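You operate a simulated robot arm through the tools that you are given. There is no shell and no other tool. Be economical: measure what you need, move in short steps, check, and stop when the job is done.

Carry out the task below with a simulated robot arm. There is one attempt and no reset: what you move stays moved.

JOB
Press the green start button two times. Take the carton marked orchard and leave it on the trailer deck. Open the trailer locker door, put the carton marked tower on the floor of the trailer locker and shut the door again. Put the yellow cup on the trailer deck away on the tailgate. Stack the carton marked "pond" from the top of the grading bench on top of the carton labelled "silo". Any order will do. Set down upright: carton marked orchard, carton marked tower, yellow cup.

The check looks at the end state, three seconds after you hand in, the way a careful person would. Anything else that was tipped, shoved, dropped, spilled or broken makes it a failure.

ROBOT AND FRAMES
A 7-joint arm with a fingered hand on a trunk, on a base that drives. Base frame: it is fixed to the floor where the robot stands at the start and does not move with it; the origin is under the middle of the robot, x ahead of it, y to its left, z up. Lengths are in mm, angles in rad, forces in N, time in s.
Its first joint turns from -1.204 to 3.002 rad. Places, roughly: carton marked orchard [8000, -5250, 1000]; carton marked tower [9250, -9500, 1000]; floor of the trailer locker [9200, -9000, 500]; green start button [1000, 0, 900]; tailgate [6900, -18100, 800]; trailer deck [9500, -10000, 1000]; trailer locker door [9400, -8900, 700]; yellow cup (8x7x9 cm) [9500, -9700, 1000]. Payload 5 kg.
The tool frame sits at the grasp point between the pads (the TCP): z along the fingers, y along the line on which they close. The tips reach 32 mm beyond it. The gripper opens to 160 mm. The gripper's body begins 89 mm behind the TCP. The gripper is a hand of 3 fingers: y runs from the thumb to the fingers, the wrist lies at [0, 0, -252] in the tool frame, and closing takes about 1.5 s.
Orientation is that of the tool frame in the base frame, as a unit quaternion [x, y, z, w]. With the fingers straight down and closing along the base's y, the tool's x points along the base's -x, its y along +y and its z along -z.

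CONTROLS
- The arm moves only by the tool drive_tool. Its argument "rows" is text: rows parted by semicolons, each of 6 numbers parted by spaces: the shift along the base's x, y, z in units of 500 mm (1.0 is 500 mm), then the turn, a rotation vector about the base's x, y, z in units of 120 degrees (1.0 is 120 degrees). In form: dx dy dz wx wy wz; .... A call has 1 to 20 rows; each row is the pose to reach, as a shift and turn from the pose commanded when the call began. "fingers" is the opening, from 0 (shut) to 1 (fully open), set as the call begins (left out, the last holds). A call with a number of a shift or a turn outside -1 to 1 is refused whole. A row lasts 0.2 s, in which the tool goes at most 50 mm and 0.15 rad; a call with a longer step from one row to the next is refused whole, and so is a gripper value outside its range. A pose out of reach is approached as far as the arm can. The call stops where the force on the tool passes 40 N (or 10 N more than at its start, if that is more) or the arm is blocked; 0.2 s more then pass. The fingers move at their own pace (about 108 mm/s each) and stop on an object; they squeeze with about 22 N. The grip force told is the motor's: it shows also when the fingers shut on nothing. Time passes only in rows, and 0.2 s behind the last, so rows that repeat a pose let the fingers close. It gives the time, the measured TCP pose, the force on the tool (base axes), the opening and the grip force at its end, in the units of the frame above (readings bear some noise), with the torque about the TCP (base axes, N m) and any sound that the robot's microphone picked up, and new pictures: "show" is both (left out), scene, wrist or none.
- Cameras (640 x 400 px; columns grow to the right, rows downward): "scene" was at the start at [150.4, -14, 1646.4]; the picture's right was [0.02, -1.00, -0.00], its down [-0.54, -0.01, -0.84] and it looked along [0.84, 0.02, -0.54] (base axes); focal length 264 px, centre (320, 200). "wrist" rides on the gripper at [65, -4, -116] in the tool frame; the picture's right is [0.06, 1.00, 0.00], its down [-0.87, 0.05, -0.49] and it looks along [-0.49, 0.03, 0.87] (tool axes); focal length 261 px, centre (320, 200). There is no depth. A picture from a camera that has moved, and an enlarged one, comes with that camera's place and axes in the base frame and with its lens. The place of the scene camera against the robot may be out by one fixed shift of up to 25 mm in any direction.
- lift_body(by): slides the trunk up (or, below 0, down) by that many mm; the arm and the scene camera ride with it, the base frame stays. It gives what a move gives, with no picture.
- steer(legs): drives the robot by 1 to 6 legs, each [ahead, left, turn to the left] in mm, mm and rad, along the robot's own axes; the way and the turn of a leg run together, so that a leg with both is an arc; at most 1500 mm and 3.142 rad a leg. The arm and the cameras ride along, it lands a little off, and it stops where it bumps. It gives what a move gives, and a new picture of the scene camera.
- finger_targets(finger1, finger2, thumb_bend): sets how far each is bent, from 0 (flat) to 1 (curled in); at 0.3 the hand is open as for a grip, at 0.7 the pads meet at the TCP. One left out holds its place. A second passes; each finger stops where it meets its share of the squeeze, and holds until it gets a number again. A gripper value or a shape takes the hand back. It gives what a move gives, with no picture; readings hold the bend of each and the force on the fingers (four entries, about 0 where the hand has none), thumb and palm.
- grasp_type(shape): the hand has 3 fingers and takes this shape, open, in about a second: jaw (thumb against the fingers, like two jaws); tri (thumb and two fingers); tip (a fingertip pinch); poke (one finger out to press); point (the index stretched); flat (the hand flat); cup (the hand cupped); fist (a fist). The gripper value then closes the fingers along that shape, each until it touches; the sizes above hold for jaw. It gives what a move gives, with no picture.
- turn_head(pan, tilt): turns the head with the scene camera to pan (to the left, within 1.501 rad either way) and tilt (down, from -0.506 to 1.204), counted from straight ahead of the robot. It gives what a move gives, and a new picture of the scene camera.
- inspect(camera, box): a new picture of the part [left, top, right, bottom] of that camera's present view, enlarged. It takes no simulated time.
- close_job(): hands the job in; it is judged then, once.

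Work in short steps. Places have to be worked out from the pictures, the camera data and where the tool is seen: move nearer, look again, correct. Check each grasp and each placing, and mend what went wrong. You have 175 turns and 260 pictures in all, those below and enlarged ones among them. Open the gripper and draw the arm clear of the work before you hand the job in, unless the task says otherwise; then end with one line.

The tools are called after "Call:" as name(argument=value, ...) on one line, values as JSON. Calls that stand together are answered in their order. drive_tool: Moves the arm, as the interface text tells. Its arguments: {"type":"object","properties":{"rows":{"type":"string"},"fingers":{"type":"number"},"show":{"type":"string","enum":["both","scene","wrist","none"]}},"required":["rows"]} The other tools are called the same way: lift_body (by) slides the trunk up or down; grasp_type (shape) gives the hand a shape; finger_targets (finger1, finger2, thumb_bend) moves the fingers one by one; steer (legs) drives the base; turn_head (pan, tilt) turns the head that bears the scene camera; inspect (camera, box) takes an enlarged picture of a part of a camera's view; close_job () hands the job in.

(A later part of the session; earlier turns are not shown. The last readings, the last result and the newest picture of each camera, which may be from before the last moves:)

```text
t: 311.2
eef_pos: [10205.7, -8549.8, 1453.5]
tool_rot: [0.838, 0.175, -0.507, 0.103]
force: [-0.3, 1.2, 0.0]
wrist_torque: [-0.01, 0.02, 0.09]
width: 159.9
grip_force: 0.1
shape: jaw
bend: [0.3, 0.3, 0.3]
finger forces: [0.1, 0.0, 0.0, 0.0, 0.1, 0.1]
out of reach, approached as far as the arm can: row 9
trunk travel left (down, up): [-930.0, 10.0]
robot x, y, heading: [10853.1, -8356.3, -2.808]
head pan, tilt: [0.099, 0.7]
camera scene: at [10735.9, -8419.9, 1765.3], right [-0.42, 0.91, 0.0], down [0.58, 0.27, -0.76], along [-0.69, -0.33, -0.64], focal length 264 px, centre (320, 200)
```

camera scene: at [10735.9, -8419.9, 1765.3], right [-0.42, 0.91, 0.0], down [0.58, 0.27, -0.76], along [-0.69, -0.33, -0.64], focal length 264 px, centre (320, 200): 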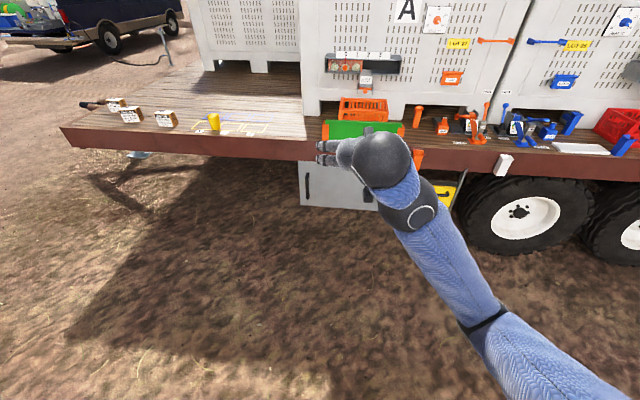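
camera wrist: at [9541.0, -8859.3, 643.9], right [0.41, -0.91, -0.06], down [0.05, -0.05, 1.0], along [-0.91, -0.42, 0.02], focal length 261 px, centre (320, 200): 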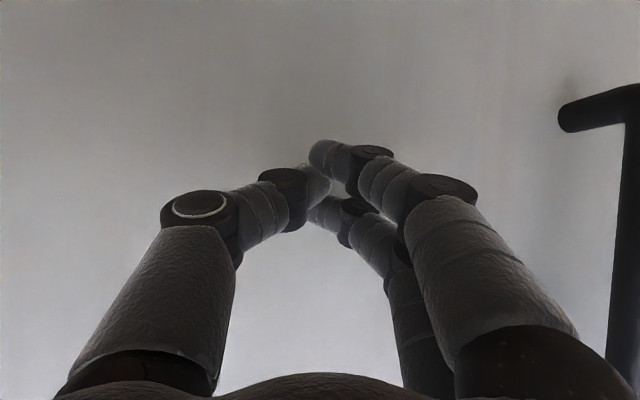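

The elbow is still low. I'll stretch the arm nearly straight, high up, and turn the tool down there to let the elbow come over.

Call:
drive_tool(rows="-0.08 -0.027 0 0 0 0;-0.16 -0.053 0 0 0 0;-0.24 -0.08 0 0 0 0;-0.32 -0.106 0 0 0 0;-0.4 -0.13 0 0 0 0;-0.48 -0.16 0 0 0 0;-0.56 -0.186 0 0 0 0;-0.56 -0.186 0 0.0174 -0.0486 -0.004;-0.56 -0.186 0 0.035 -0.097 -0.0085;-0.56 -0.186 0 0.052 -0.146 -0.013;-0.56 -0.186 0 0.07 -0.194 -0.017;-0.56 -0.186 0 0.087 -0.243 -0.021;-0.56 -0.186 0 0.104 -0.292 -0.0255;-0.56 -0.186 0 0.122 -0.34 -0.03;-0.56 -0.186 0 0.139 -0.389 -0.034;-0.56 -0.186 0 0.157 -0.437 -0.038;-0.56 -0.186 0 0.174 -0.486 -0.0425;-0.56 -0.186 0 0.174 -0.486 -0.0425", show="scene")

```text
t: 315.0
eef_pos: [9927.7, -8646.4, 1454.4]
tool_rot: [0.94, 0.172, -0.289, 0.056]
force: [-0.2, 0.4, 0.6]
wrist_torque: [0.02, 0.02, 0.01]
width: 160.0
grip_force: 0.0
shape: jaw
bend: [0.3, 0.3, 0.3]
finger forces: [0.0, 0.0, 0.1, 0.0, 0.0, 0.1]
out of reach, approached as far as the arm can: row 12, 13, 14, 15, 16, 17, 18
trunk travel left (down, up): [-930.0, 10.0]
robot x, y, heading: [10851.1, -8358.5, -2.804]
head pan, tilt: [0.099, 0.7]
camera scene: at [10738.2, -8425.2, 1765.4], right [-0.42, 0.91, 0.0], down [0.58, 0.27, -0.76], along [-0.69, -0.32, -0.64], focal length 264 px, centre (320, 200)
```

scene: 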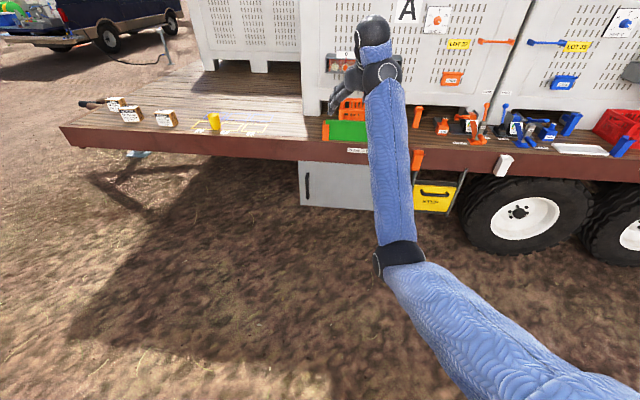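

The elbow stays low, but the tilted posture works well, as it did for the tower carton. I'll return to it and use it for the cup: strafe left about 840 and approach.

Call:
drive_tool(rows="0.02 0.006 -0.07 -0.016 0.044 0.002;0.03 0.01 -0.14 -0.032 0.088 0.004;0.04 0.013 -0.21 -0.048 0.132 0.006;0.04 0.013 -0.28 -0.064 0.176 0.008;0.04 0.013 -0.35 -0.079 0.2196 0.0094;0.04 0.013 -0.4 -0.079 0.2196 0.0094;0.04 0.013 -0.4 -0.079 0.2196 0.0094", show="none")

Call:
steer(legs=[[0, 840, -0.02], [560, 0, 0]])

Call:
drive_tool(rows="0 0 0 0 0 0", show="wrist")

```text
t: 316.6
eef_pos: [9949.3, -8640.7, 1253.6]
tool_rot: [0.84, 0.166, -0.507, 0.097]
force: [0.0, 0.0, -0.4]
wrist_torque: [0.0, -0.02, -0.02]
width: 159.9
grip_force: 0.1
shape: jaw
bend: [0.3, 0.3, 0.3]
finger forces: [0.1, 0.0, 0.0, 0.0, 0.0, 0.0]
trunk travel left (down, up): [-930.0, 10.0]
robot x, y, heading: [10852.4, -8354.6, -2.799]
head pan, tilt: [0.099, 0.7]
```

```text
t: 323.9
eef_pos: [9685.5, -9596.7, 1253.1]
tool_rot: [0.841, 0.158, -0.509, 0.092]
force: [-1.4, 0.5, 0.3]
wrist_torque: [0.0, 0.0, 0.02]
width: 160.0
grip_force: 0.1
shape: jaw
bend: [0.3, 0.3, 0.3]
finger forces: [0.2, 0.0, 0.0, 0.0, 0.0, 0.0]
trunk travel left (down, up): [-930.0, 10.0]
robot x, y, heading: [10592.4, -9327.6, -2.82]
head pan, tilt: [0.099, 0.7]
camera scene: at [10478.9, -9395.3, 1765.4], right [-0.41, 0.91, 0.0], down [0.59, 0.26, -0.76], along [-0.7, -0.31, -0.64], focal length 264 px, centre (320, 200)
```

scene: 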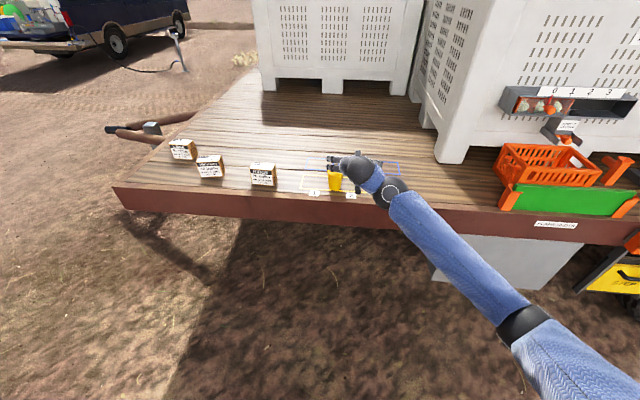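

```text
t: 324.3
eef_pos: [9684.4, -9597.0, 1254.6]
tool_rot: [0.842, 0.159, -0.508, 0.092]
force: [-0.3, -1.0, 0.7]
wrist_torque: [0.0, 0.0, 0.03]
width: 159.9
grip_force: 0.0
shape: jaw
bend: [0.3, 0.3, 0.3]
finger forces: [0.0, 0.0, 0.0, 0.1, 0.0, 0.1]
trunk travel left (down, up): [-930.0, 10.0]
robot x, y, heading: [10594.7, -9329.5, -2.817]
head pan, tilt: [0.099, 0.7]
camera wrist: at [9808.6, -9544.4, 1249.0], right [0.39, -0.92, -0.06], down [0.05, -0.05, 1.0], along [-0.92, -0.39, 0.03], focal length 261 px, centre (320, 200)
```

wrist: 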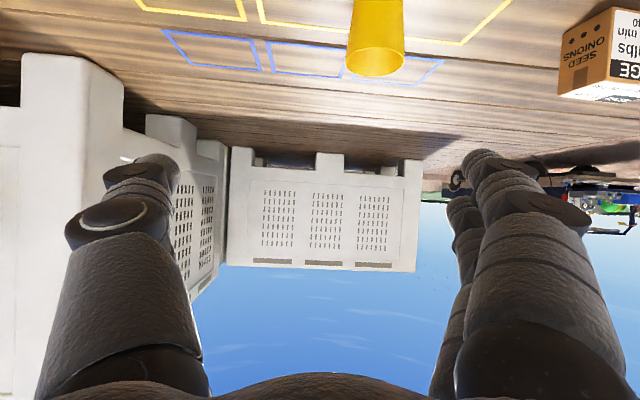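

Cup axis resolves to (9540,-9718). I'll move to a pre-grasp 120 mm short along the tool axis.

Call:
drive_tool(rows="-0.02 -0.04 -0.06 0 0 0;-0.04 -0.08 -0.12 0 0 0;-0.06 -0.12 -0.18 0 0 0;-0.08 -0.155 -0.24 0 0 0;-0.088 -0.174 -0.297 0 0 0;-0.088 -0.174 -0.297 0 0 0", show="both")

```text
t: 325.7
eef_pos: [9641.5, -9685.5, 1104.7]
tool_rot: [0.842, 0.157, -0.508, 0.091]
force: [0.3, -0.3, -0.2]
wrist_torque: [0.01, 0.01, 0.02]
width: 160.2
grip_force: 0.0
shape: jaw
bend: [0.3, 0.3, 0.3]
finger forces: [0.1, 0.1, 0.1, 0.0, 0.0, 0.0]
trunk travel left (down, up): [-930.0, 10.0]
robot x, y, heading: [10596.0, -9330.5, -2.822]
head pan, tilt: [0.099, 0.7]
camera scene: at [10479.5, -9394.8, 1765.5], right [-0.41, 0.91, 0.0], down [0.59, 0.26, -0.76], along [-0.7, -0.31, -0.64], focal length 264 px, centre (320, 200)
camera wrist: at [9763.9, -9631.8, 1099.5], right [0.38, -0.92, -0.06], down [0.05, -0.05, 1.0], along [-0.92, -0.39, 0.03], focal length 261 px, centre (320, 200)
```

scene: 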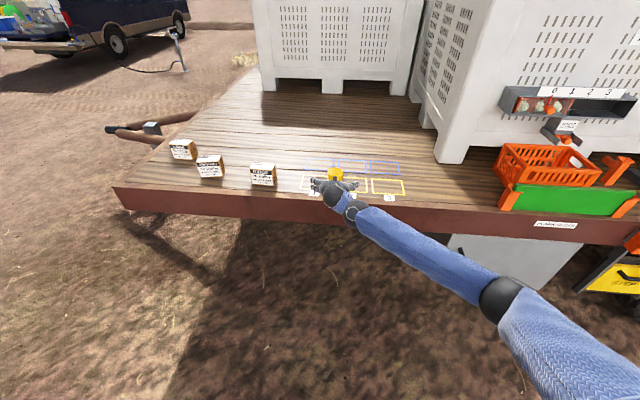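
wrist: 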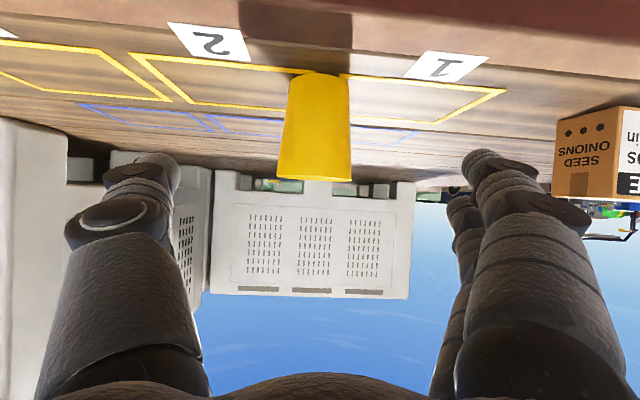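

Cup is centred. Move in and close.

Call:
drive_tool(rows="-0.05 -0.017 -0.03 0 0 0;-0.1 -0.034 -0.06 0 0 0;-0.15 -0.051 -0.09 0 0 0;-0.2 -0.066 -0.11 0 0 0;-0.2 -0.066 -0.11 0 0 0", show="wrist")

Call:
drive_tool(rows="0 0 0 0 0 0;0 0 0 0 0 0;0 0 0 0 0 0;0 0 0 0 0 0;0 0 0 0 0 0;0 0 0 0 0 0;0 0 0 0 0 0", fingers=0.2, show="wrist")

```text
t: 326.9
eef_pos: [9540.3, -9717.4, 1051.7]
tool_rot: [0.841, 0.157, -0.509, 0.092]
force: [0.4, 0.3, 0.9]
wrist_torque: [0.01, -0.05, 0.02]
width: 159.8
grip_force: 0.0
shape: jaw
bend: [0.3, 0.3, 0.3]
finger forces: [0.0, 0.1, 0.0, 0.1, 0.0, 0.0]
trunk travel left (down, up): [-930.0, 10.0]
robot x, y, heading: [10595.6, -9332.4, -2.824]
head pan, tilt: [0.099, 0.7]
camera wrist: at [9663.6, -9665.1, 1045.7], right [0.39, -0.92, -0.06], down [0.05, -0.05, 1.0], along [-0.92, -0.39, 0.03], focal length 261 px, centre (320, 200)
```

wrist: 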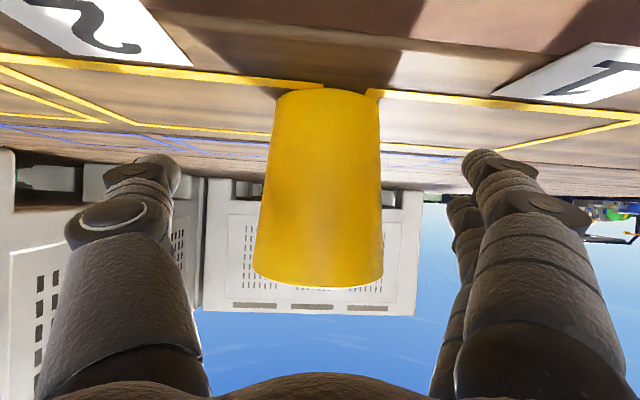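

```text
t: 328.5
eef_pos: [9540.4, -9717.7, 1052.2]
tool_rot: [0.841, 0.159, -0.508, 0.092]
force: [-0.4, -0.9, -0.1]
wrist_torque: [0.04, 0.01, 0.03]
width: 53.5
grip_force: 21.9
shape: jaw
bend: [0.73, 0.73, 0.7]
finger forces: [10.1, 9.6, 0.0, 0.0, 19.8, 0.0]
trunk travel left (down, up): [-930.0, 10.0]
robot x, y, heading: [10595.6, -9328.9, -2.815]
head pan, tilt: [0.099, 0.7]
camera wrist: at [9663.3, -9665.6, 1045.3], right [0.39, -0.92, -0.06], down [0.05, -0.05, 1.0], along [-0.92, -0.39, 0.03], focal length 261 px, centre (320, 200)
```

wrist: 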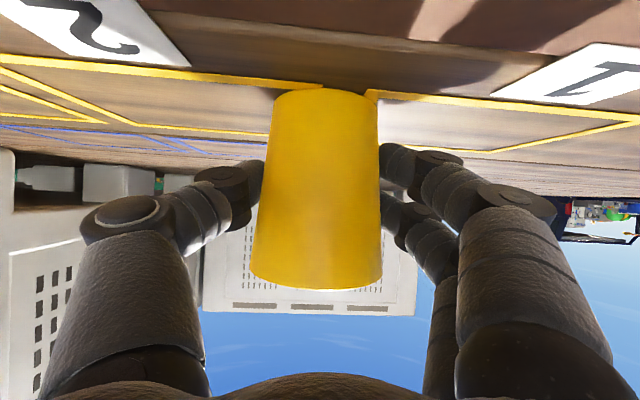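

Gripped across the cup. Lift 150 mm and check it comes along upright, then back out.

Call:
drive_tool(rows="0 0 0.03 0 0 0;0 0 0.08 0 0 0;0 0 0.15 0 0 0;0 0 0.22 0 0 0;0 0 0.3 0 0 0;0 0 0.3 0 0 0", show="wrist")

Call:
steer(legs=[[-500, 0, 0]])

Call:
turn_head(pan=0.8, tilt=0.35)

```text
t: 329.9
eef_pos: [9542.1, -9717.8, 1200.5]
tool_rot: [0.841, 0.157, -0.509, 0.092]
force: [0.3, 0.2, -0.2]
wrist_torque: [-0.05, -0.03, -0.02]
width: 53.2
grip_force: 22.3
shape: jaw
bend: [0.73, 0.73, 0.7]
finger forces: [10.1, 9.4, 0.0, 0.0, 19.6, 0.1]
trunk travel left (down, up): [-930.0, 10.0]
robot x, y, heading: [10595.5, -9328.6, -2.817]
head pan, tilt: [0.099, 0.7]
camera wrist: at [9664.2, -9664.8, 1195.1], right [0.38, -0.92, -0.06], down [0.05, -0.05, 1.0], along [-0.92, -0.39, 0.03], focal length 261 px, centre (320, 200)
```

wrist: 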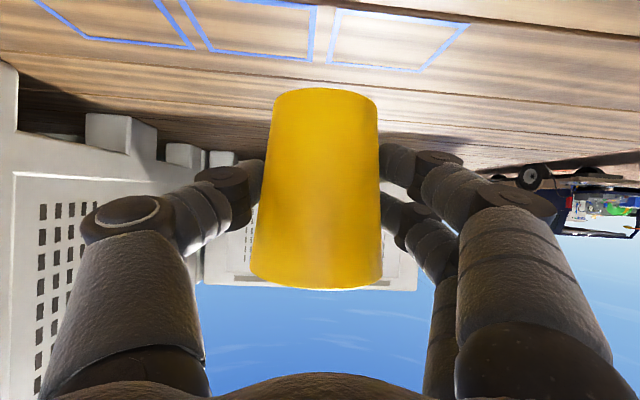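

```text
t: 332.8
eef_pos: [10018.6, -9560.2, 1199.8]
tool_rot: [0.841, 0.16, -0.509, 0.093]
force: [0.0, -0.7, 0.0]
wrist_torque: [-0.04, -0.04, -0.02]
width: 53.4
grip_force: 21.8
shape: jaw
bend: [0.73, 0.73, 0.7]
finger forces: [10.2, 9.5, 0.1, 0.0, 19.6, 0.0]
trunk travel left (down, up): [-930.0, 10.0]
robot x, y, heading: [11072.0, -9169.5, -2.817]
head pan, tilt: [0.099, 0.7]
camera scene: at [10956.9, -9236.4, 1765.4], right [-0.41, 0.91, 0.0], down [0.59, 0.26, -0.76], along [-0.7, -0.31, -0.64], focal length 264 px, centre (320, 200)
```

scene: 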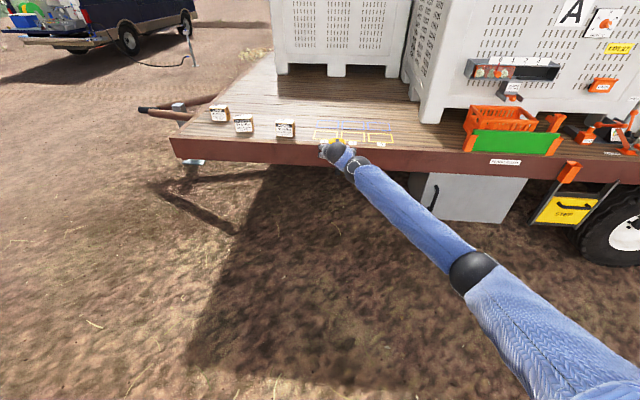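

```text
t: 333.9
eef_pos: [10019.9, -9560.9, 1199.7]
tool_rot: [0.841, 0.16, -0.508, 0.093]
force: [0.1, 0.2, 0.5]
wrist_torque: [0.0, 0.0, -0.03]
width: 53.5
grip_force: 22.2
shape: jaw
bend: [0.73, 0.73, 0.7]
finger forces: [10.0, 9.3, 0.0, 0.0, 19.6, 0.1]
trunk travel left (down, up): [-930.0, 10.0]
robot x, y, heading: [11069.9, -9175.4, -2.822]
head pan, tilt: [0.799, 0.351]
camera scene: at [10993.7, -9285.5, 1796.8], right [-0.9, 0.43, 0.0], down [0.15, 0.31, -0.94], along [-0.41, -0.85, -0.34], focal length 264 px, centre (320, 200)
```

scene: 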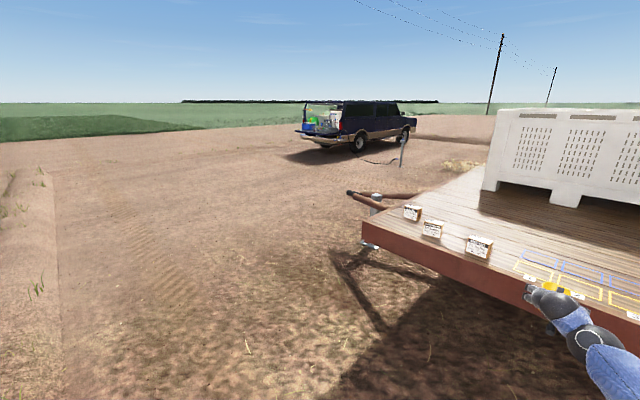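

Cup is held upright. I'll drive round the trailer's front toward the pickup: first left along the trailer, then diagonally.

Call:
steer(legs=[[0, 1450, 0], [0, 1450, 0], [1070, 850, 0], [1070, 850, 0], [1070, 850, 0]])

Call:
turn_head(pan=0.5, tilt=0.35)

```text
t: 367.3
eef_pos: [8776.2, -15809.8, 1200.0]
tool_rot: [0.84, 0.165, -0.508, 0.095]
force: [-0.7, -0.2, -0.2]
wrist_torque: [-0.01, 0.03, 0.03]
width: 53.3
grip_force: 22.1
shape: jaw
bend: [0.73, 0.73, 0.7]
finger forces: [10.2, 9.4, 0.0, 0.0, 19.6, 0.0]
trunk travel left (down, up): [-930.0, 10.0]
robot x, y, heading: [9819.5, -15404.3, -2.805]
head pan, tilt: [0.799, 0.351]
camera scene: at [9745.2, -15520.4, 1796.8], right [-0.91, 0.42, 0.0], down [0.14, 0.31, -0.94], along [-0.39, -0.85, -0.34], focal length 264 px, centre (320, 200)
```

scene: 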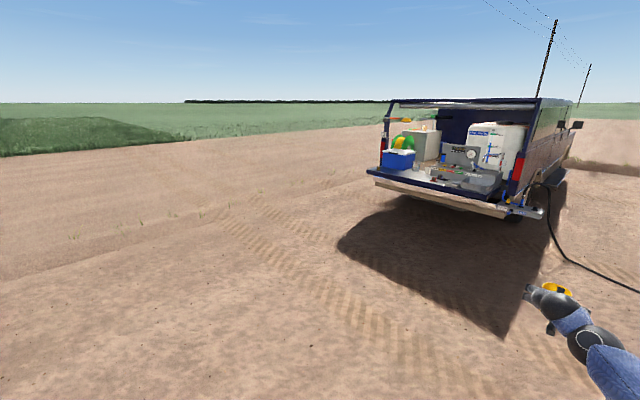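

```text
t: 368.1
eef_pos: [8776.2, -15809.9, 1200.3]
tool_rot: [0.84, 0.165, -0.508, 0.096]
force: [-0.9, -0.8, -0.4]
wrist_torque: [-0.01, 0.0, 0.01]
width: 53.2
grip_force: 22.0
shape: jaw
bend: [0.73, 0.73, 0.7]
finger forces: [10.0, 9.5, 0.0, 0.1, 19.5, 0.0]
trunk travel left (down, up): [-930.0, 10.0]
robot x, y, heading: [9817.9, -15404.3, -2.804]
head pan, tilt: [0.499, 0.351]
camera scene: at [9722.2, -15504.7, 1796.8], right [-0.74, 0.67, 0.0], down [0.23, 0.26, -0.94], along [-0.63, -0.7, -0.34], focal length 264 px, centre (320, 200)
```

scene: 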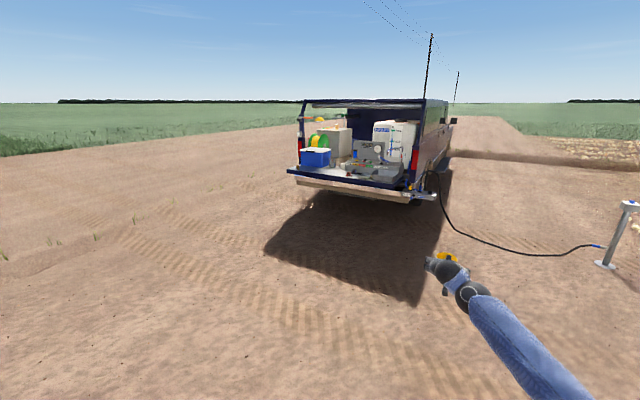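

The open tailgate faces me. Zoom in on it.

Call:
inspect(camera="scene", box=[270, 90, 470, 220])

```text
3.08 times, centred on (370, 155) of scene
camera zoom: at [9722.2, -15504.7, 1796.8], right [-0.74, 0.67, 0.0], down [0.23, 0.26, -0.94], along [-0.63, -0.7, -0.34], focal length 814 px, centre (166, 338)
```

zoom: 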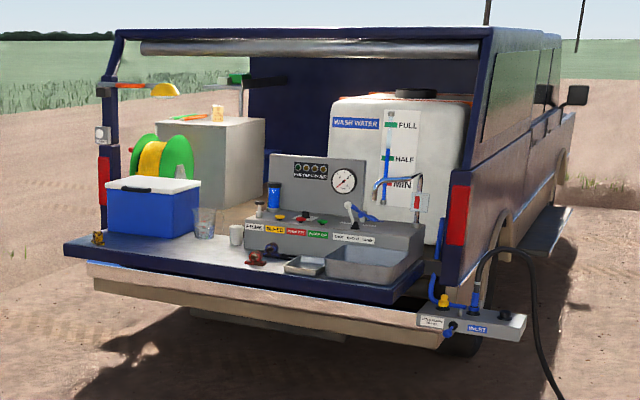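

There's free space on the tailgate's left front, in front of the blue cooler, around (7070,-18455). I'll drive to stand facing it, with the hand still outside.

Call:
steer(legs=[[950, 1008, 0], [950, 1008, -0.06]])

Call:
turn_head(pan=0.1, tilt=0.4)

Call:
drive_tool(rows="0 0 0 0 0 0", show="wrist")

```text
t: 381.5
eef_pos: [7587.7, -18258.7, 1200.6]
tool_rot: [0.844, 0.143, -0.51, 0.082]
force: [-0.1, 0.3, 0.1]
wrist_torque: [0.01, 0.01, -0.01]
width: 53.2
grip_force: 22.1
shape: jaw
bend: [0.73, 0.73, 0.7]
finger forces: [10.1, 9.4, 0.0, 0.0, 19.7, 0.0]
trunk travel left (down, up): [-930.0, 10.0]
robot x, y, heading: [8655.0, -17910.1, -2.858]
head pan, tilt: [0.499, 0.351]
camera scene: at [8549.8, -18005.3, 1796.8], right [-0.7, 0.71, 0.0], down [0.24, 0.24, -0.94], along [-0.67, -0.66, -0.34], focal length 264 px, centre (320, 200)
```

scene: 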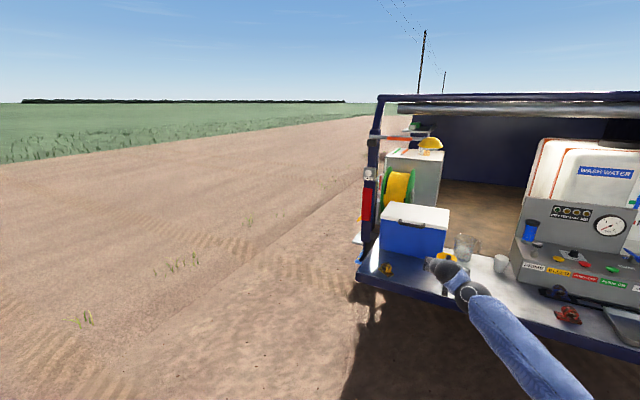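

```text
t: 382.4
eef_pos: [7588.0, -18257.9, 1200.7]
tool_rot: [0.845, 0.142, -0.51, 0.082]
force: [-1.2, 0.2, -1.0]
wrist_torque: [0.02, -0.04, 0.04]
width: 53.2
grip_force: 22.6
shape: jaw
bend: [0.73, 0.73, 0.7]
finger forces: [10.1, 9.4, 0.0, 0.1, 19.6, 0.0]
trunk travel left (down, up): [-930.0, 10.0]
robot x, y, heading: [8654.0, -17914.6, -2.861]
head pan, tilt: [0.099, 0.4]
camera scene: at [8530.1, -17973.9, 1792.3], right [-0.37, 0.93, 0.0], down [0.36, 0.15, -0.92], along [-0.85, -0.34, -0.39], focal length 264 px, centre (320, 200)
```

scene: 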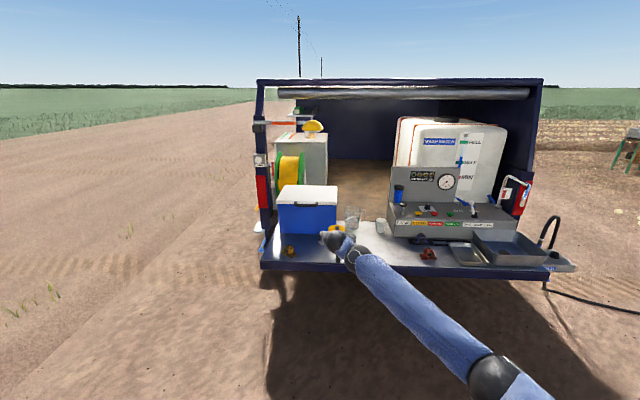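

```text
t: 382.8
eef_pos: [7587.3, -18258.2, 1199.5]
tool_rot: [0.844, 0.142, -0.51, 0.082]
force: [1.4, 0.3, -0.6]
wrist_torque: [0.02, 0.01, -0.02]
width: 53.2
grip_force: 22.2
shape: jaw
bend: [0.73, 0.73, 0.7]
finger forces: [10.0, 9.4, 0.1, 0.0, 19.6, 0.0]
trunk travel left (down, up): [-930.0, 10.0]
robot x, y, heading: [8653.1, -17909.3, -2.857]
head pan, tilt: [0.099, 0.4]
camera wrist: at [7712.1, -18210.0, 1195.1], right [0.35, -0.93, -0.06], down [0.05, -0.05, 1.0], along [-0.94, -0.35, 0.03], focal length 261 px, centre (320, 200)
```

wrist: 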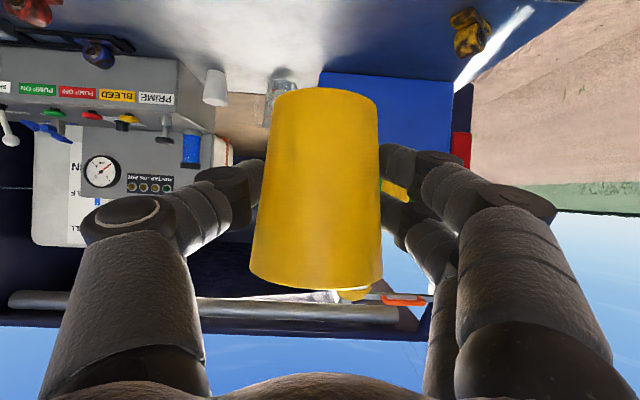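

Tailgate top comes out at z ≈ 823 and the free strip before the cooler centres on about (7175,-18520). I'll lower the trunk 230 mm, shift left 136, then go forward 300 and look.

Call:
lift_body(by=-200)

Call:
steer(legs=[[0, 136, 0], [320, 0, 0]])

Call:
drive_tool(rows="0 0 0 0 0 0", show="wrist")

```text
t: 384.9
eef_pos: [7587.7, -18257.9, 1001.2]
tool_rot: [0.844, 0.142, -0.51, 0.082]
force: [-0.4, -0.1, 0.4]
wrist_torque: [0.01, -0.02, 0.01]
width: 53.4
grip_force: 21.8
shape: jaw
bend: [0.73, 0.73, 0.7]
finger forces: [10.1, 9.4, 0.0, 0.0, 19.7, 0.1]
trunk travel left (down, up): [-730.0, 210.0]
robot x, y, heading: [8653.7, -17910.3, -2.863]
head pan, tilt: [0.099, 0.4]
```

```text
t: 388.0
eef_pos: [7316.9, -18475.8, 998.0]
tool_rot: [0.845, 0.142, -0.508, 0.082]
force: [0.2, -0.5, -0.7]
wrist_torque: [-0.01, 0.04, 0.01]
width: 53.3
grip_force: 22.0
shape: jaw
bend: [0.73, 0.73, 0.7]
finger forces: [10.1, 9.5, 0.0, 0.0, 19.6, 0.0]
trunk travel left (down, up): [-730.0, 210.0]
robot x, y, heading: [8385.4, -18126.3, -2.856]
head pan, tilt: [0.099, 0.4]
camera scene: at [8260.0, -18192.3, 1592.1], right [-0.37, 0.93, 0.0], down [0.36, 0.15, -0.92], along [-0.85, -0.34, -0.39], focal length 264 px, centre (320, 200)
```

scene: 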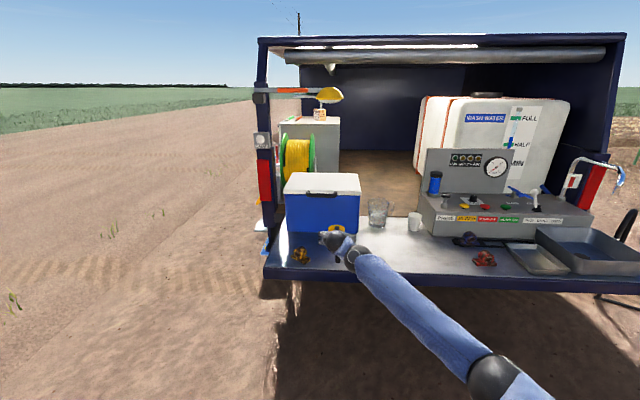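

```text
t: 388.4
eef_pos: [7318.7, -18474.3, 999.5]
tool_rot: [0.844, 0.142, -0.511, 0.082]
force: [0.4, 0.4, -0.7]
wrist_torque: [0.02, 0.03, 0.01]
width: 53.4
grip_force: 22.1
shape: jaw
bend: [0.73, 0.73, 0.7]
finger forces: [10.1, 9.4, 0.0, 0.0, 19.8, 0.0]
trunk travel left (down, up): [-730.0, 210.0]
robot x, y, heading: [8387.3, -18126.1, -2.865]
head pan, tilt: [0.099, 0.4]
camera wrist: at [7443.3, -18427.7, 994.9], right [0.35, -0.93, -0.06], down [0.05, -0.05, 1.0], along [-0.94, -0.35, 0.03], focal length 261 px, centre (320, 200)
```

wrist: 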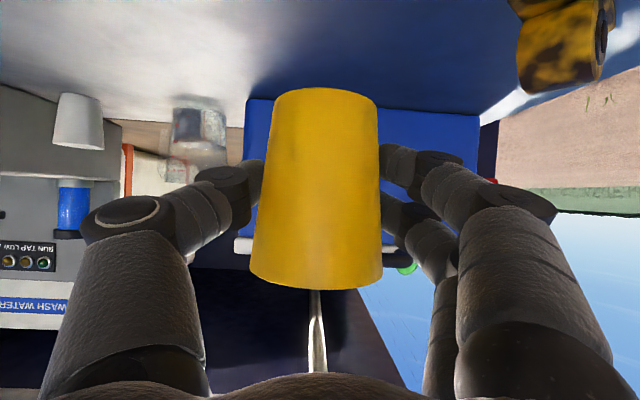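

Cup is 20 mm inside the tailgate edge, with the cooler about 370 mm ahead. Forward another 130 mm, then lower.

Call:
steer(legs=[[130, 0, 0]])

Call:
drive_tool(rows="0 0 -0.06 0 0 0;0 0 -0.12 0 0 0;0 0 -0.17 0 0 0;0 0 -0.2 0 0 0;0 0 -0.2 0 0 0", show="both")

```text
t: 389.7
eef_pos: [7192.6, -18512.8, 997.7]
tool_rot: [0.845, 0.143, -0.509, 0.083]
force: [-0.4, -1.2, -0.9]
wrist_torque: [0.0, 0.01, 0.0]
width: 53.3
grip_force: 21.5
shape: jaw
bend: [0.73, 0.73, 0.7]
finger forces: [10.1, 9.4, 0.1, 0.0, 19.7, 0.0]
trunk travel left (down, up): [-730.0, 210.0]
robot x, y, heading: [8263.9, -18163.2, -2.864]
head pan, tilt: [0.099, 0.4]
camera scene: at [8134.7, -18228.7, 1592.0], right [-0.37, 0.93, 0.0], down [0.36, 0.15, -0.92], along [-0.85, -0.34, -0.39], focal length 264 px, centre (320, 200)
```

scene: 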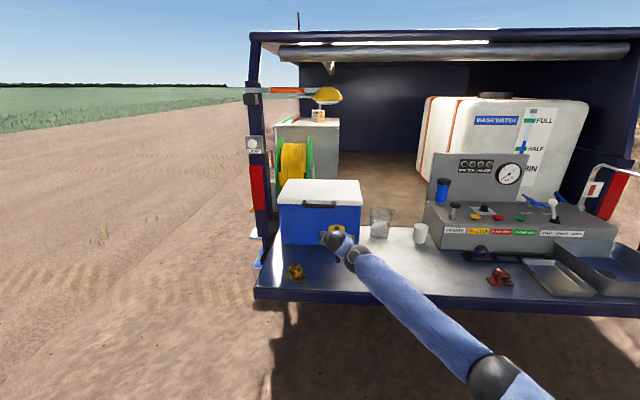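

```text
t: 390.9
eef_pos: [7193.6, -18512.2, 900.8]
tool_rot: [0.845, 0.142, -0.51, 0.082]
force: [-0.3, 0.1, 2.0]
wrist_torque: [-0.02, -0.01, -0.01]
width: 53.3
grip_force: 22.2
shape: jaw
bend: [0.73, 0.73, 0.7]
finger forces: [10.7, 10.0, 0.0, 0.0, 20.4, 0.1]
trunk travel left (down, up): [-730.0, 210.0]
robot x, y, heading: [8260.2, -18162.0, -2.856]
head pan, tilt: [0.099, 0.4]
camera scene: at [8137.2, -18227.9, 1592.4], right [-0.37, 0.93, 0.0], down [0.36, 0.14, -0.92], along [-0.85, -0.34, -0.39], focal length 264 px, centre (320, 200)
camera wrist: at [7319.0, -18463.7, 895.1], right [0.35, -0.94, -0.06], down [0.05, -0.05, 1.0], along [-0.94, -0.35, 0.03], focal length 261 px, centre (320, 200)
```

scene: 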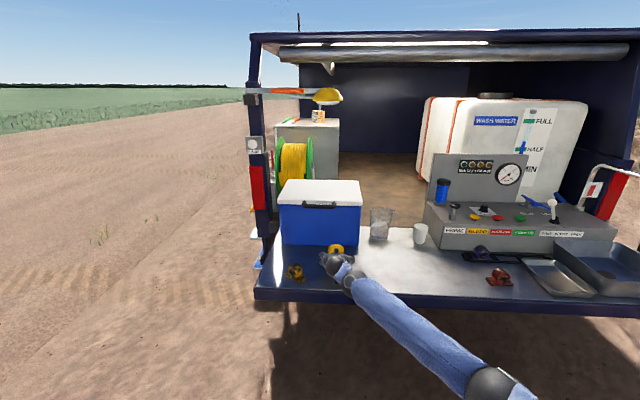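
wrist: 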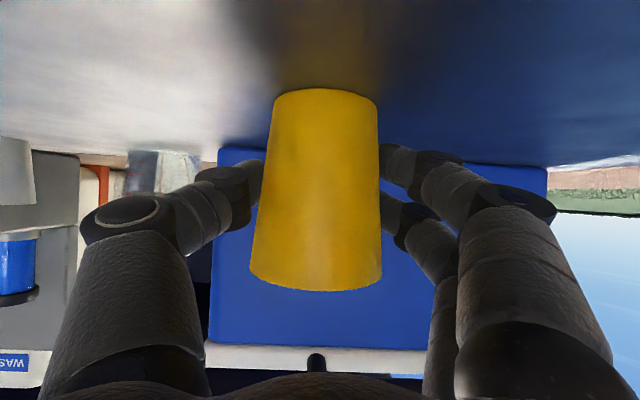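

Force suggests first contact, with the cup's bottom at about z 849. Lower by 1–2 mm steps.

Call:
drive_tool(rows="0 0 -0.004 0 0 0;0 0 -0.008 0 0 0;0 0 -0.01 0 0 0", show="wrist")

```text
t: 391.7
eef_pos: [7193.7, -18511.5, 899.1]
tool_rot: [0.844, 0.142, -0.51, 0.083]
force: [-5.6, -1.5, 20.7]
wrist_torque: [-0.11, 0.32, -0.05]
width: 53.4
grip_force: 21.8
shape: jaw
bend: [0.74, 0.73, 0.7]
finger forces: [10.2, 10.4, 0.1, 0.0, 20.7, 0.0]
trunk travel left (down, up): [-730.0, 210.0]
robot x, y, heading: [8257.9, -18161.8, -2.852]
head pan, tilt: [0.099, 0.4]
camera wrist: at [7319.3, -18463.6, 893.6], right [0.35, -0.94, -0.06], down [0.05, -0.05, 1.0], along [-0.94, -0.35, 0.03], focal length 261 px, centre (320, 200)
```

wrist: 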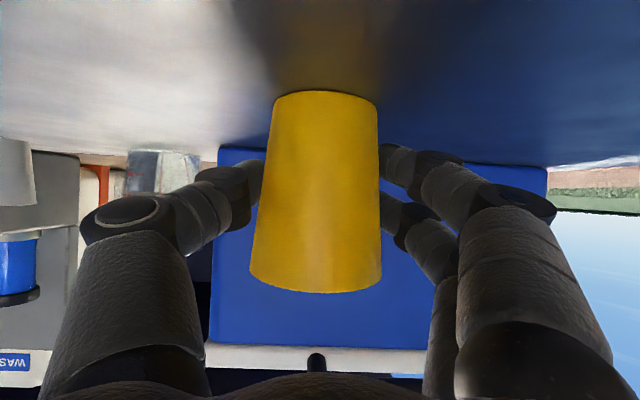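

It sits on the tailgate. I'll ease up 2 mm, open, and check.

Call:
drive_tool(rows="0 0 0.006 0 0 0;0 0 0.006 0 0 0", show="none")

Call:
drive_tool(rows="0 0 0 0 0 0;0 0 0 0 0 0;0 0 0 0 0 0;0 0 0 0 0 0", fingers=0.75, show="wrist")

```text
t: 392.3
eef_pos: [7194.2, -18510.3, 899.0]
tool_rot: [0.844, 0.142, -0.511, 0.082]
force: [-5.3, -0.9, 15.8]
wrist_torque: [-0.11, 0.21, -0.03]
width: 53.5
grip_force: 22.2
shape: jaw
bend: [0.74, 0.73, 0.7]
finger forces: [10.6, 10.3, 0.1, 0.0, 20.7, 0.0]
trunk travel left (down, up): [-730.0, 210.0]
robot x, y, heading: [8261.7, -18163.3, -2.857]
head pan, tilt: [0.099, 0.4]
```

```text
t: 393.3
eef_pos: [7193.5, -18511.2, 898.4]
tool_rot: [0.845, 0.142, -0.509, 0.082]
force: [-0.2, 0.3, 0.0]
wrist_torque: [0.0, -0.02, -0.02]
width: 119.5
grip_force: 0.0
shape: jaw
bend: [0.63, 0.63, 0.6]
finger forces: [0.0, 0.0, 0.1, 0.1, 0.0, 0.0]
trunk travel left (down, up): [-730.0, 210.0]
robot x, y, heading: [8263.3, -18165.8, -2.864]
head pan, tilt: [0.099, 0.4]
camera wrist: at [7319.2, -18463.5, 892.9], right [0.35, -0.93, -0.06], down [0.05, -0.05, 1.0], along [-0.94, -0.35, 0.03], focal length 261 px, centre (320, 200)
```

wrist: 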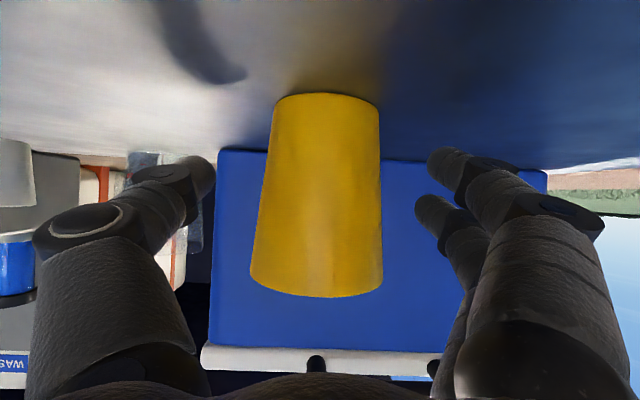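

Cup stands free. Back straight out and view.

Call:
steer(legs=[[-450, 0, 0]])

Call:
inspect(camera="scene", box=[240, 150, 460, 300])

```text
t: 396.0
eef_pos: [7625.1, -18384.7, 899.2]
tool_rot: [0.845, 0.141, -0.51, 0.081]
force: [0.4, 0.3, 0.3]
wrist_torque: [-0.05, -0.03, 0.0]
width: 119.7
grip_force: 0.1
shape: jaw
bend: [0.63, 0.63, 0.6]
finger forces: [0.0, 0.1, 0.1, 0.0, 0.0, 0.2]
trunk travel left (down, up): [-730.0, 210.0]
robot x, y, heading: [8692.1, -18039.8, -2.859]
head pan, tilt: [0.099, 0.4]
camera scene: at [8569.4, -18102.7, 1592.4], right [-0.37, 0.93, 0.0], down [0.36, 0.14, -0.92], along [-0.86, -0.34, -0.39], focal length 264 px, centre (320, 200)
```

scene: 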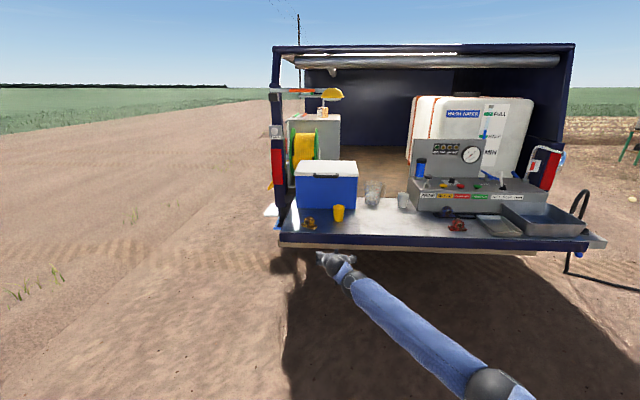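

```text
2.67 times, centred on (350, 225) of scene
camera zoom: at [8569.4, -18102.7, 1592.4], right [-0.37, 0.93, 0.0], down [0.36, 0.14, -0.92], along [-0.86, -0.34, -0.39], focal length 705 px, centre (240, 133)
```

zoom: 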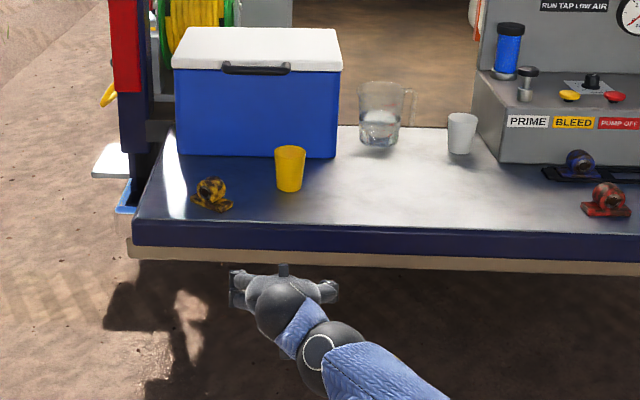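

The yellow cup stands upright on the tailgate. Now find the grading bench: look around to the right.

Call:
turn_head(pan=-1.0, tilt=0.2)

Call:
inspect(camera="scene", box=[60, 100, 360, 260])

Call:
inspect(camera="scene", box=[340, 100, 640, 260])

```text
t: 397.3
eef_pos: [7625.0, -18384.5, 899.3]
tool_rot: [0.845, 0.141, -0.51, 0.081]
force: [-0.4, -0.1, 0.0]
wrist_torque: [0.0, -0.02, 0.0]
width: 119.7
grip_force: 0.0
shape: jaw
bend: [0.63, 0.63, 0.6]
finger forces: [0.0, 0.0, 0.1, 0.0, 0.0, 0.1]
trunk travel left (down, up): [-730.0, 210.0]
robot x, y, heading: [8692.4, -18038.2, -2.858]
head pan, tilt: [-1.0, 0.201]
camera scene: at [8584.3, -18007.3, 1610.8], right [0.66, 0.75, 0.0], down [0.15, -0.13, -0.98], along [-0.74, 0.65, -0.2], focal length 264 px, centre (320, 200)
```

scene: 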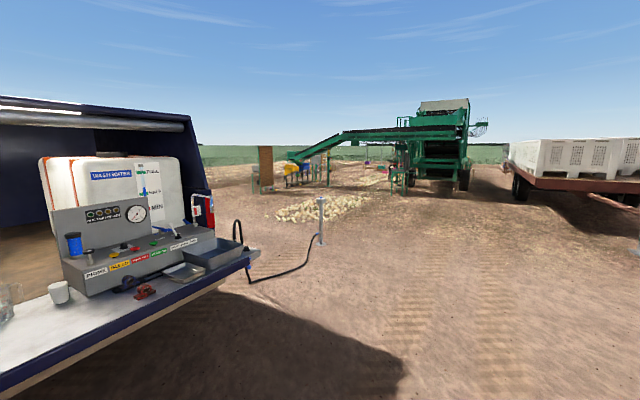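

```text
2.13 times, centred on (210, 180) of scene
camera zoom: at [8584.3, -18007.3, 1610.8], right [0.66, 0.75, 0.0], down [0.15, -0.13, -0.98], along [-0.74, 0.65, -0.2], focal length 564 px, centre (555, 243)
```

zoom: 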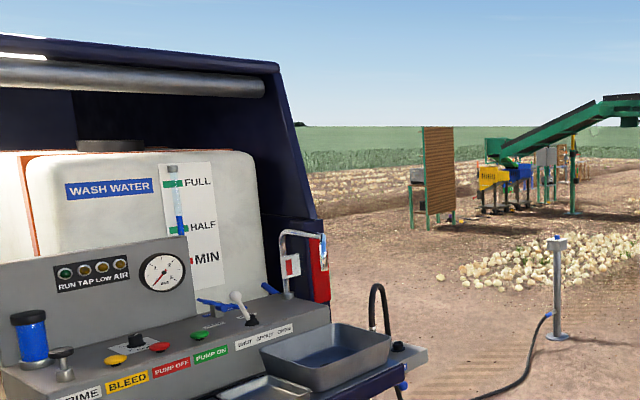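

```text
2.13 times, centred on (490, 180) of scene
camera zoom: at [8584.3, -18007.3, 1610.8], right [0.66, 0.75, 0.0], down [0.15, -0.13, -0.98], along [-0.74, 0.65, -0.2], focal length 564 px, centre (-43, 243)
```

zoom: 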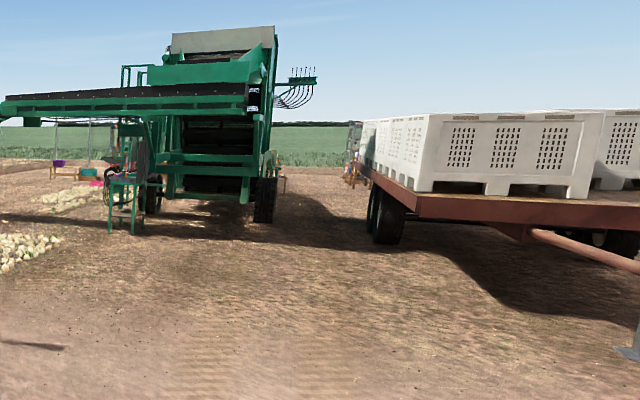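

The boarded structure with green frame by the conveyor's end, near (250,-13340), looks like the grading bench. Between are an onion pile, a water post and its hose; I'll turn and drive round the hose's outer side first.

Call:
lift_body(by=200)

Call:
steer(legs=[[-300, 0, 0], [0, 0, -1.3], [1300, 0, 0], [1300, 0, 0], [1300, 0, 0]])

Call:
turn_head(pan=0.6, tilt=0.2)

Call:
inspect(camera="scene", box=[150, 100, 490, 260])

```text
t: 399.5
eef_pos: [7624.6, -18385.8, 1098.8]
tool_rot: [0.844, 0.141, -0.51, 0.081]
force: [-0.1, -0.6, -0.7]
wrist_torque: [0.01, -0.01, 0.03]
width: 119.8
grip_force: 0.1
shape: jaw
bend: [0.63, 0.63, 0.6]
finger forces: [0.0, 0.0, 0.0, 0.1, 0.0, 0.0]
trunk travel left (down, up): [-930.0, 10.0]
robot x, y, heading: [8690.6, -18041.0, -2.861]
head pan, tilt: [-1.0, 0.201]
```

```text
t: 423.2
eef_pos: [6260.8, -13723.8, 1098.7]
tool_rot: [0.76, -0.393, -0.458, -0.241]
force: [-0.4, 0.1, 0.9]
wrist_torque: [0.02, 0.01, 0.02]
width: 119.7
grip_force: 0.1
shape: jaw
bend: [0.63, 0.63, 0.6]
finger forces: [0.0, 0.0, 0.1, 0.0, 0.1, 0.0]
trunk travel left (down, up): [-930.0, 10.0]
robot x, y, heading: [6894.9, -14648.7, 2.135]
head pan, tilt: [-1.0, 0.201]
camera scene: at [6917.6, -14537.0, 1810.8], right [0.91, -0.42, 0.0], down [-0.08, -0.18, -0.98], along [0.41, 0.89, -0.2], focal length 264 px, centre (320, 200)
```

scene: 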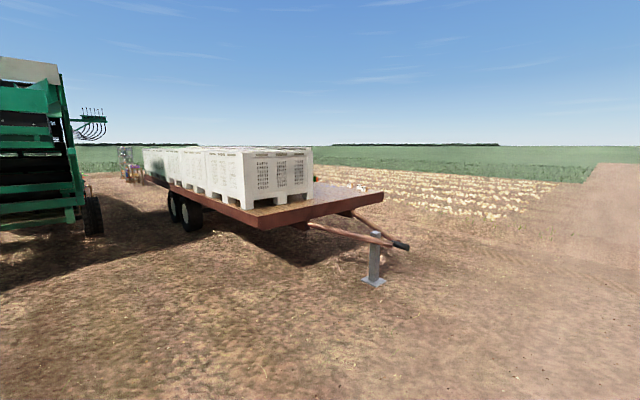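

```text
t: 424.8
eef_pos: [6260.2, -13723.7, 1098.7]
tool_rot: [0.761, -0.392, -0.457, -0.241]
force: [0.4, 1.2, 0.0]
wrist_torque: [-0.02, -0.03, 0.04]
width: 119.5
grip_force: 0.1
shape: jaw
bend: [0.63, 0.63, 0.6]
finger forces: [0.0, 0.0, 0.1, 0.0, 0.0, 0.0]
trunk travel left (down, up): [-930.0, 10.0]
robot x, y, heading: [6896.0, -14648.8, 2.137]
head pan, tilt: [0.6, 0.201]
camera scene: at [6793.0, -14585.3, 1810.8], right [0.39, 0.92, 0.0], down [0.18, -0.08, -0.98], along [-0.9, 0.38, -0.2], focal length 264 px, centre (320, 200)
```

scene: 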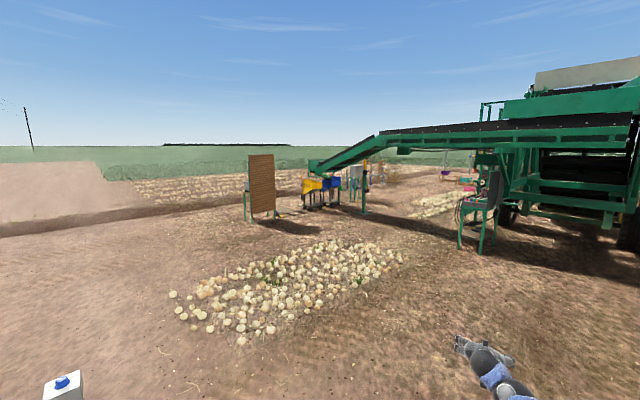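

```text
1.88 times, centred on (320, 180) of scene
camera zoom: at [6793.0, -14585.3, 1810.8], right [0.39, 0.92, 0.0], down [0.18, -0.08, -0.98], along [-0.9, 0.38, -0.2], focal length 498 px, centre (320, 238)
```

zoom: 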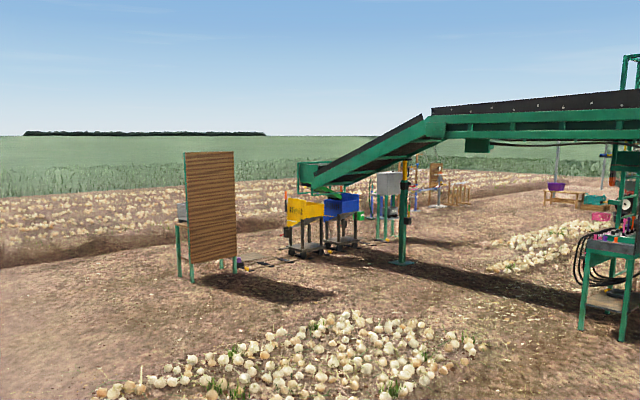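

The bench stands behind the board near (220,-13340); the onion pile spans x 2500–4550, y -15150 to -11700. The north side of the pile has a ~1.5 m gap. I'll drive toward it and turn to face -x.

Call:
steer(legs=[[1060, -41, 0], [1060, -41, 0], [1060, -41, 0], [0, 0, 1.0]])

Call:
turn_head(pan=0.2, tilt=0.3)

```text
t: 443.0
eef_pos: [4166.1, -11905.1, 1099.5]
tool_rot: [0.856, 0.017, -0.517, 0.006]
force: [0.5, 0.7, 0.6]
wrist_torque: [0.01, 0.03, -0.04]
width: 119.9
grip_force: 0.0
shape: jaw
bend: [0.63, 0.63, 0.6]
finger forces: [0.1, 0.0, 0.0, 0.0, 0.0, 0.0]
trunk travel left (down, up): [-930.0, 10.0]
robot x, y, heading: [5289.6, -11879.4, 3.131]
head pan, tilt: [0.6, 0.201]
camera scene: at [5170.6, -11945.5, 1810.8], right [-0.56, 0.83, 0.0], down [0.17, 0.11, -0.98], along [-0.81, -0.55, -0.2], focal length 264 px, centre (320, 200)
```

scene: 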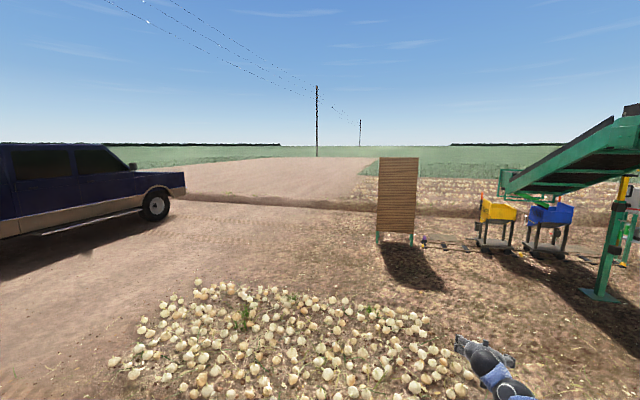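

```text
t: 443.9
eef_pos: [4166.6, -11904.6, 1098.5]
tool_rot: [0.856, 0.018, -0.516, 0.008]
force: [-0.2, -1.0, 0.4]
wrist_torque: [0.02, -0.03, 0.01]
width: 119.8
grip_force: 0.0
shape: jaw
bend: [0.63, 0.63, 0.6]
finger forces: [0.0, 0.0, 0.1, 0.0, 0.0, 0.1]
trunk travel left (down, up): [-930.0, 10.0]
robot x, y, heading: [5286.9, -11880.6, 3.132]
head pan, tilt: [0.201, 0.3]
camera scene: at [5156.5, -11911.1, 1801.6], right [-0.19, 0.98, 0.0], down [0.29, 0.06, -0.96], along [-0.94, -0.18, -0.3], focal length 264 px, centre (320, 200)
```

scene: 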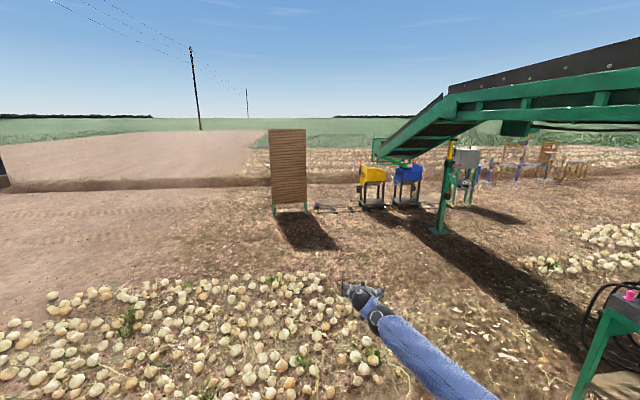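

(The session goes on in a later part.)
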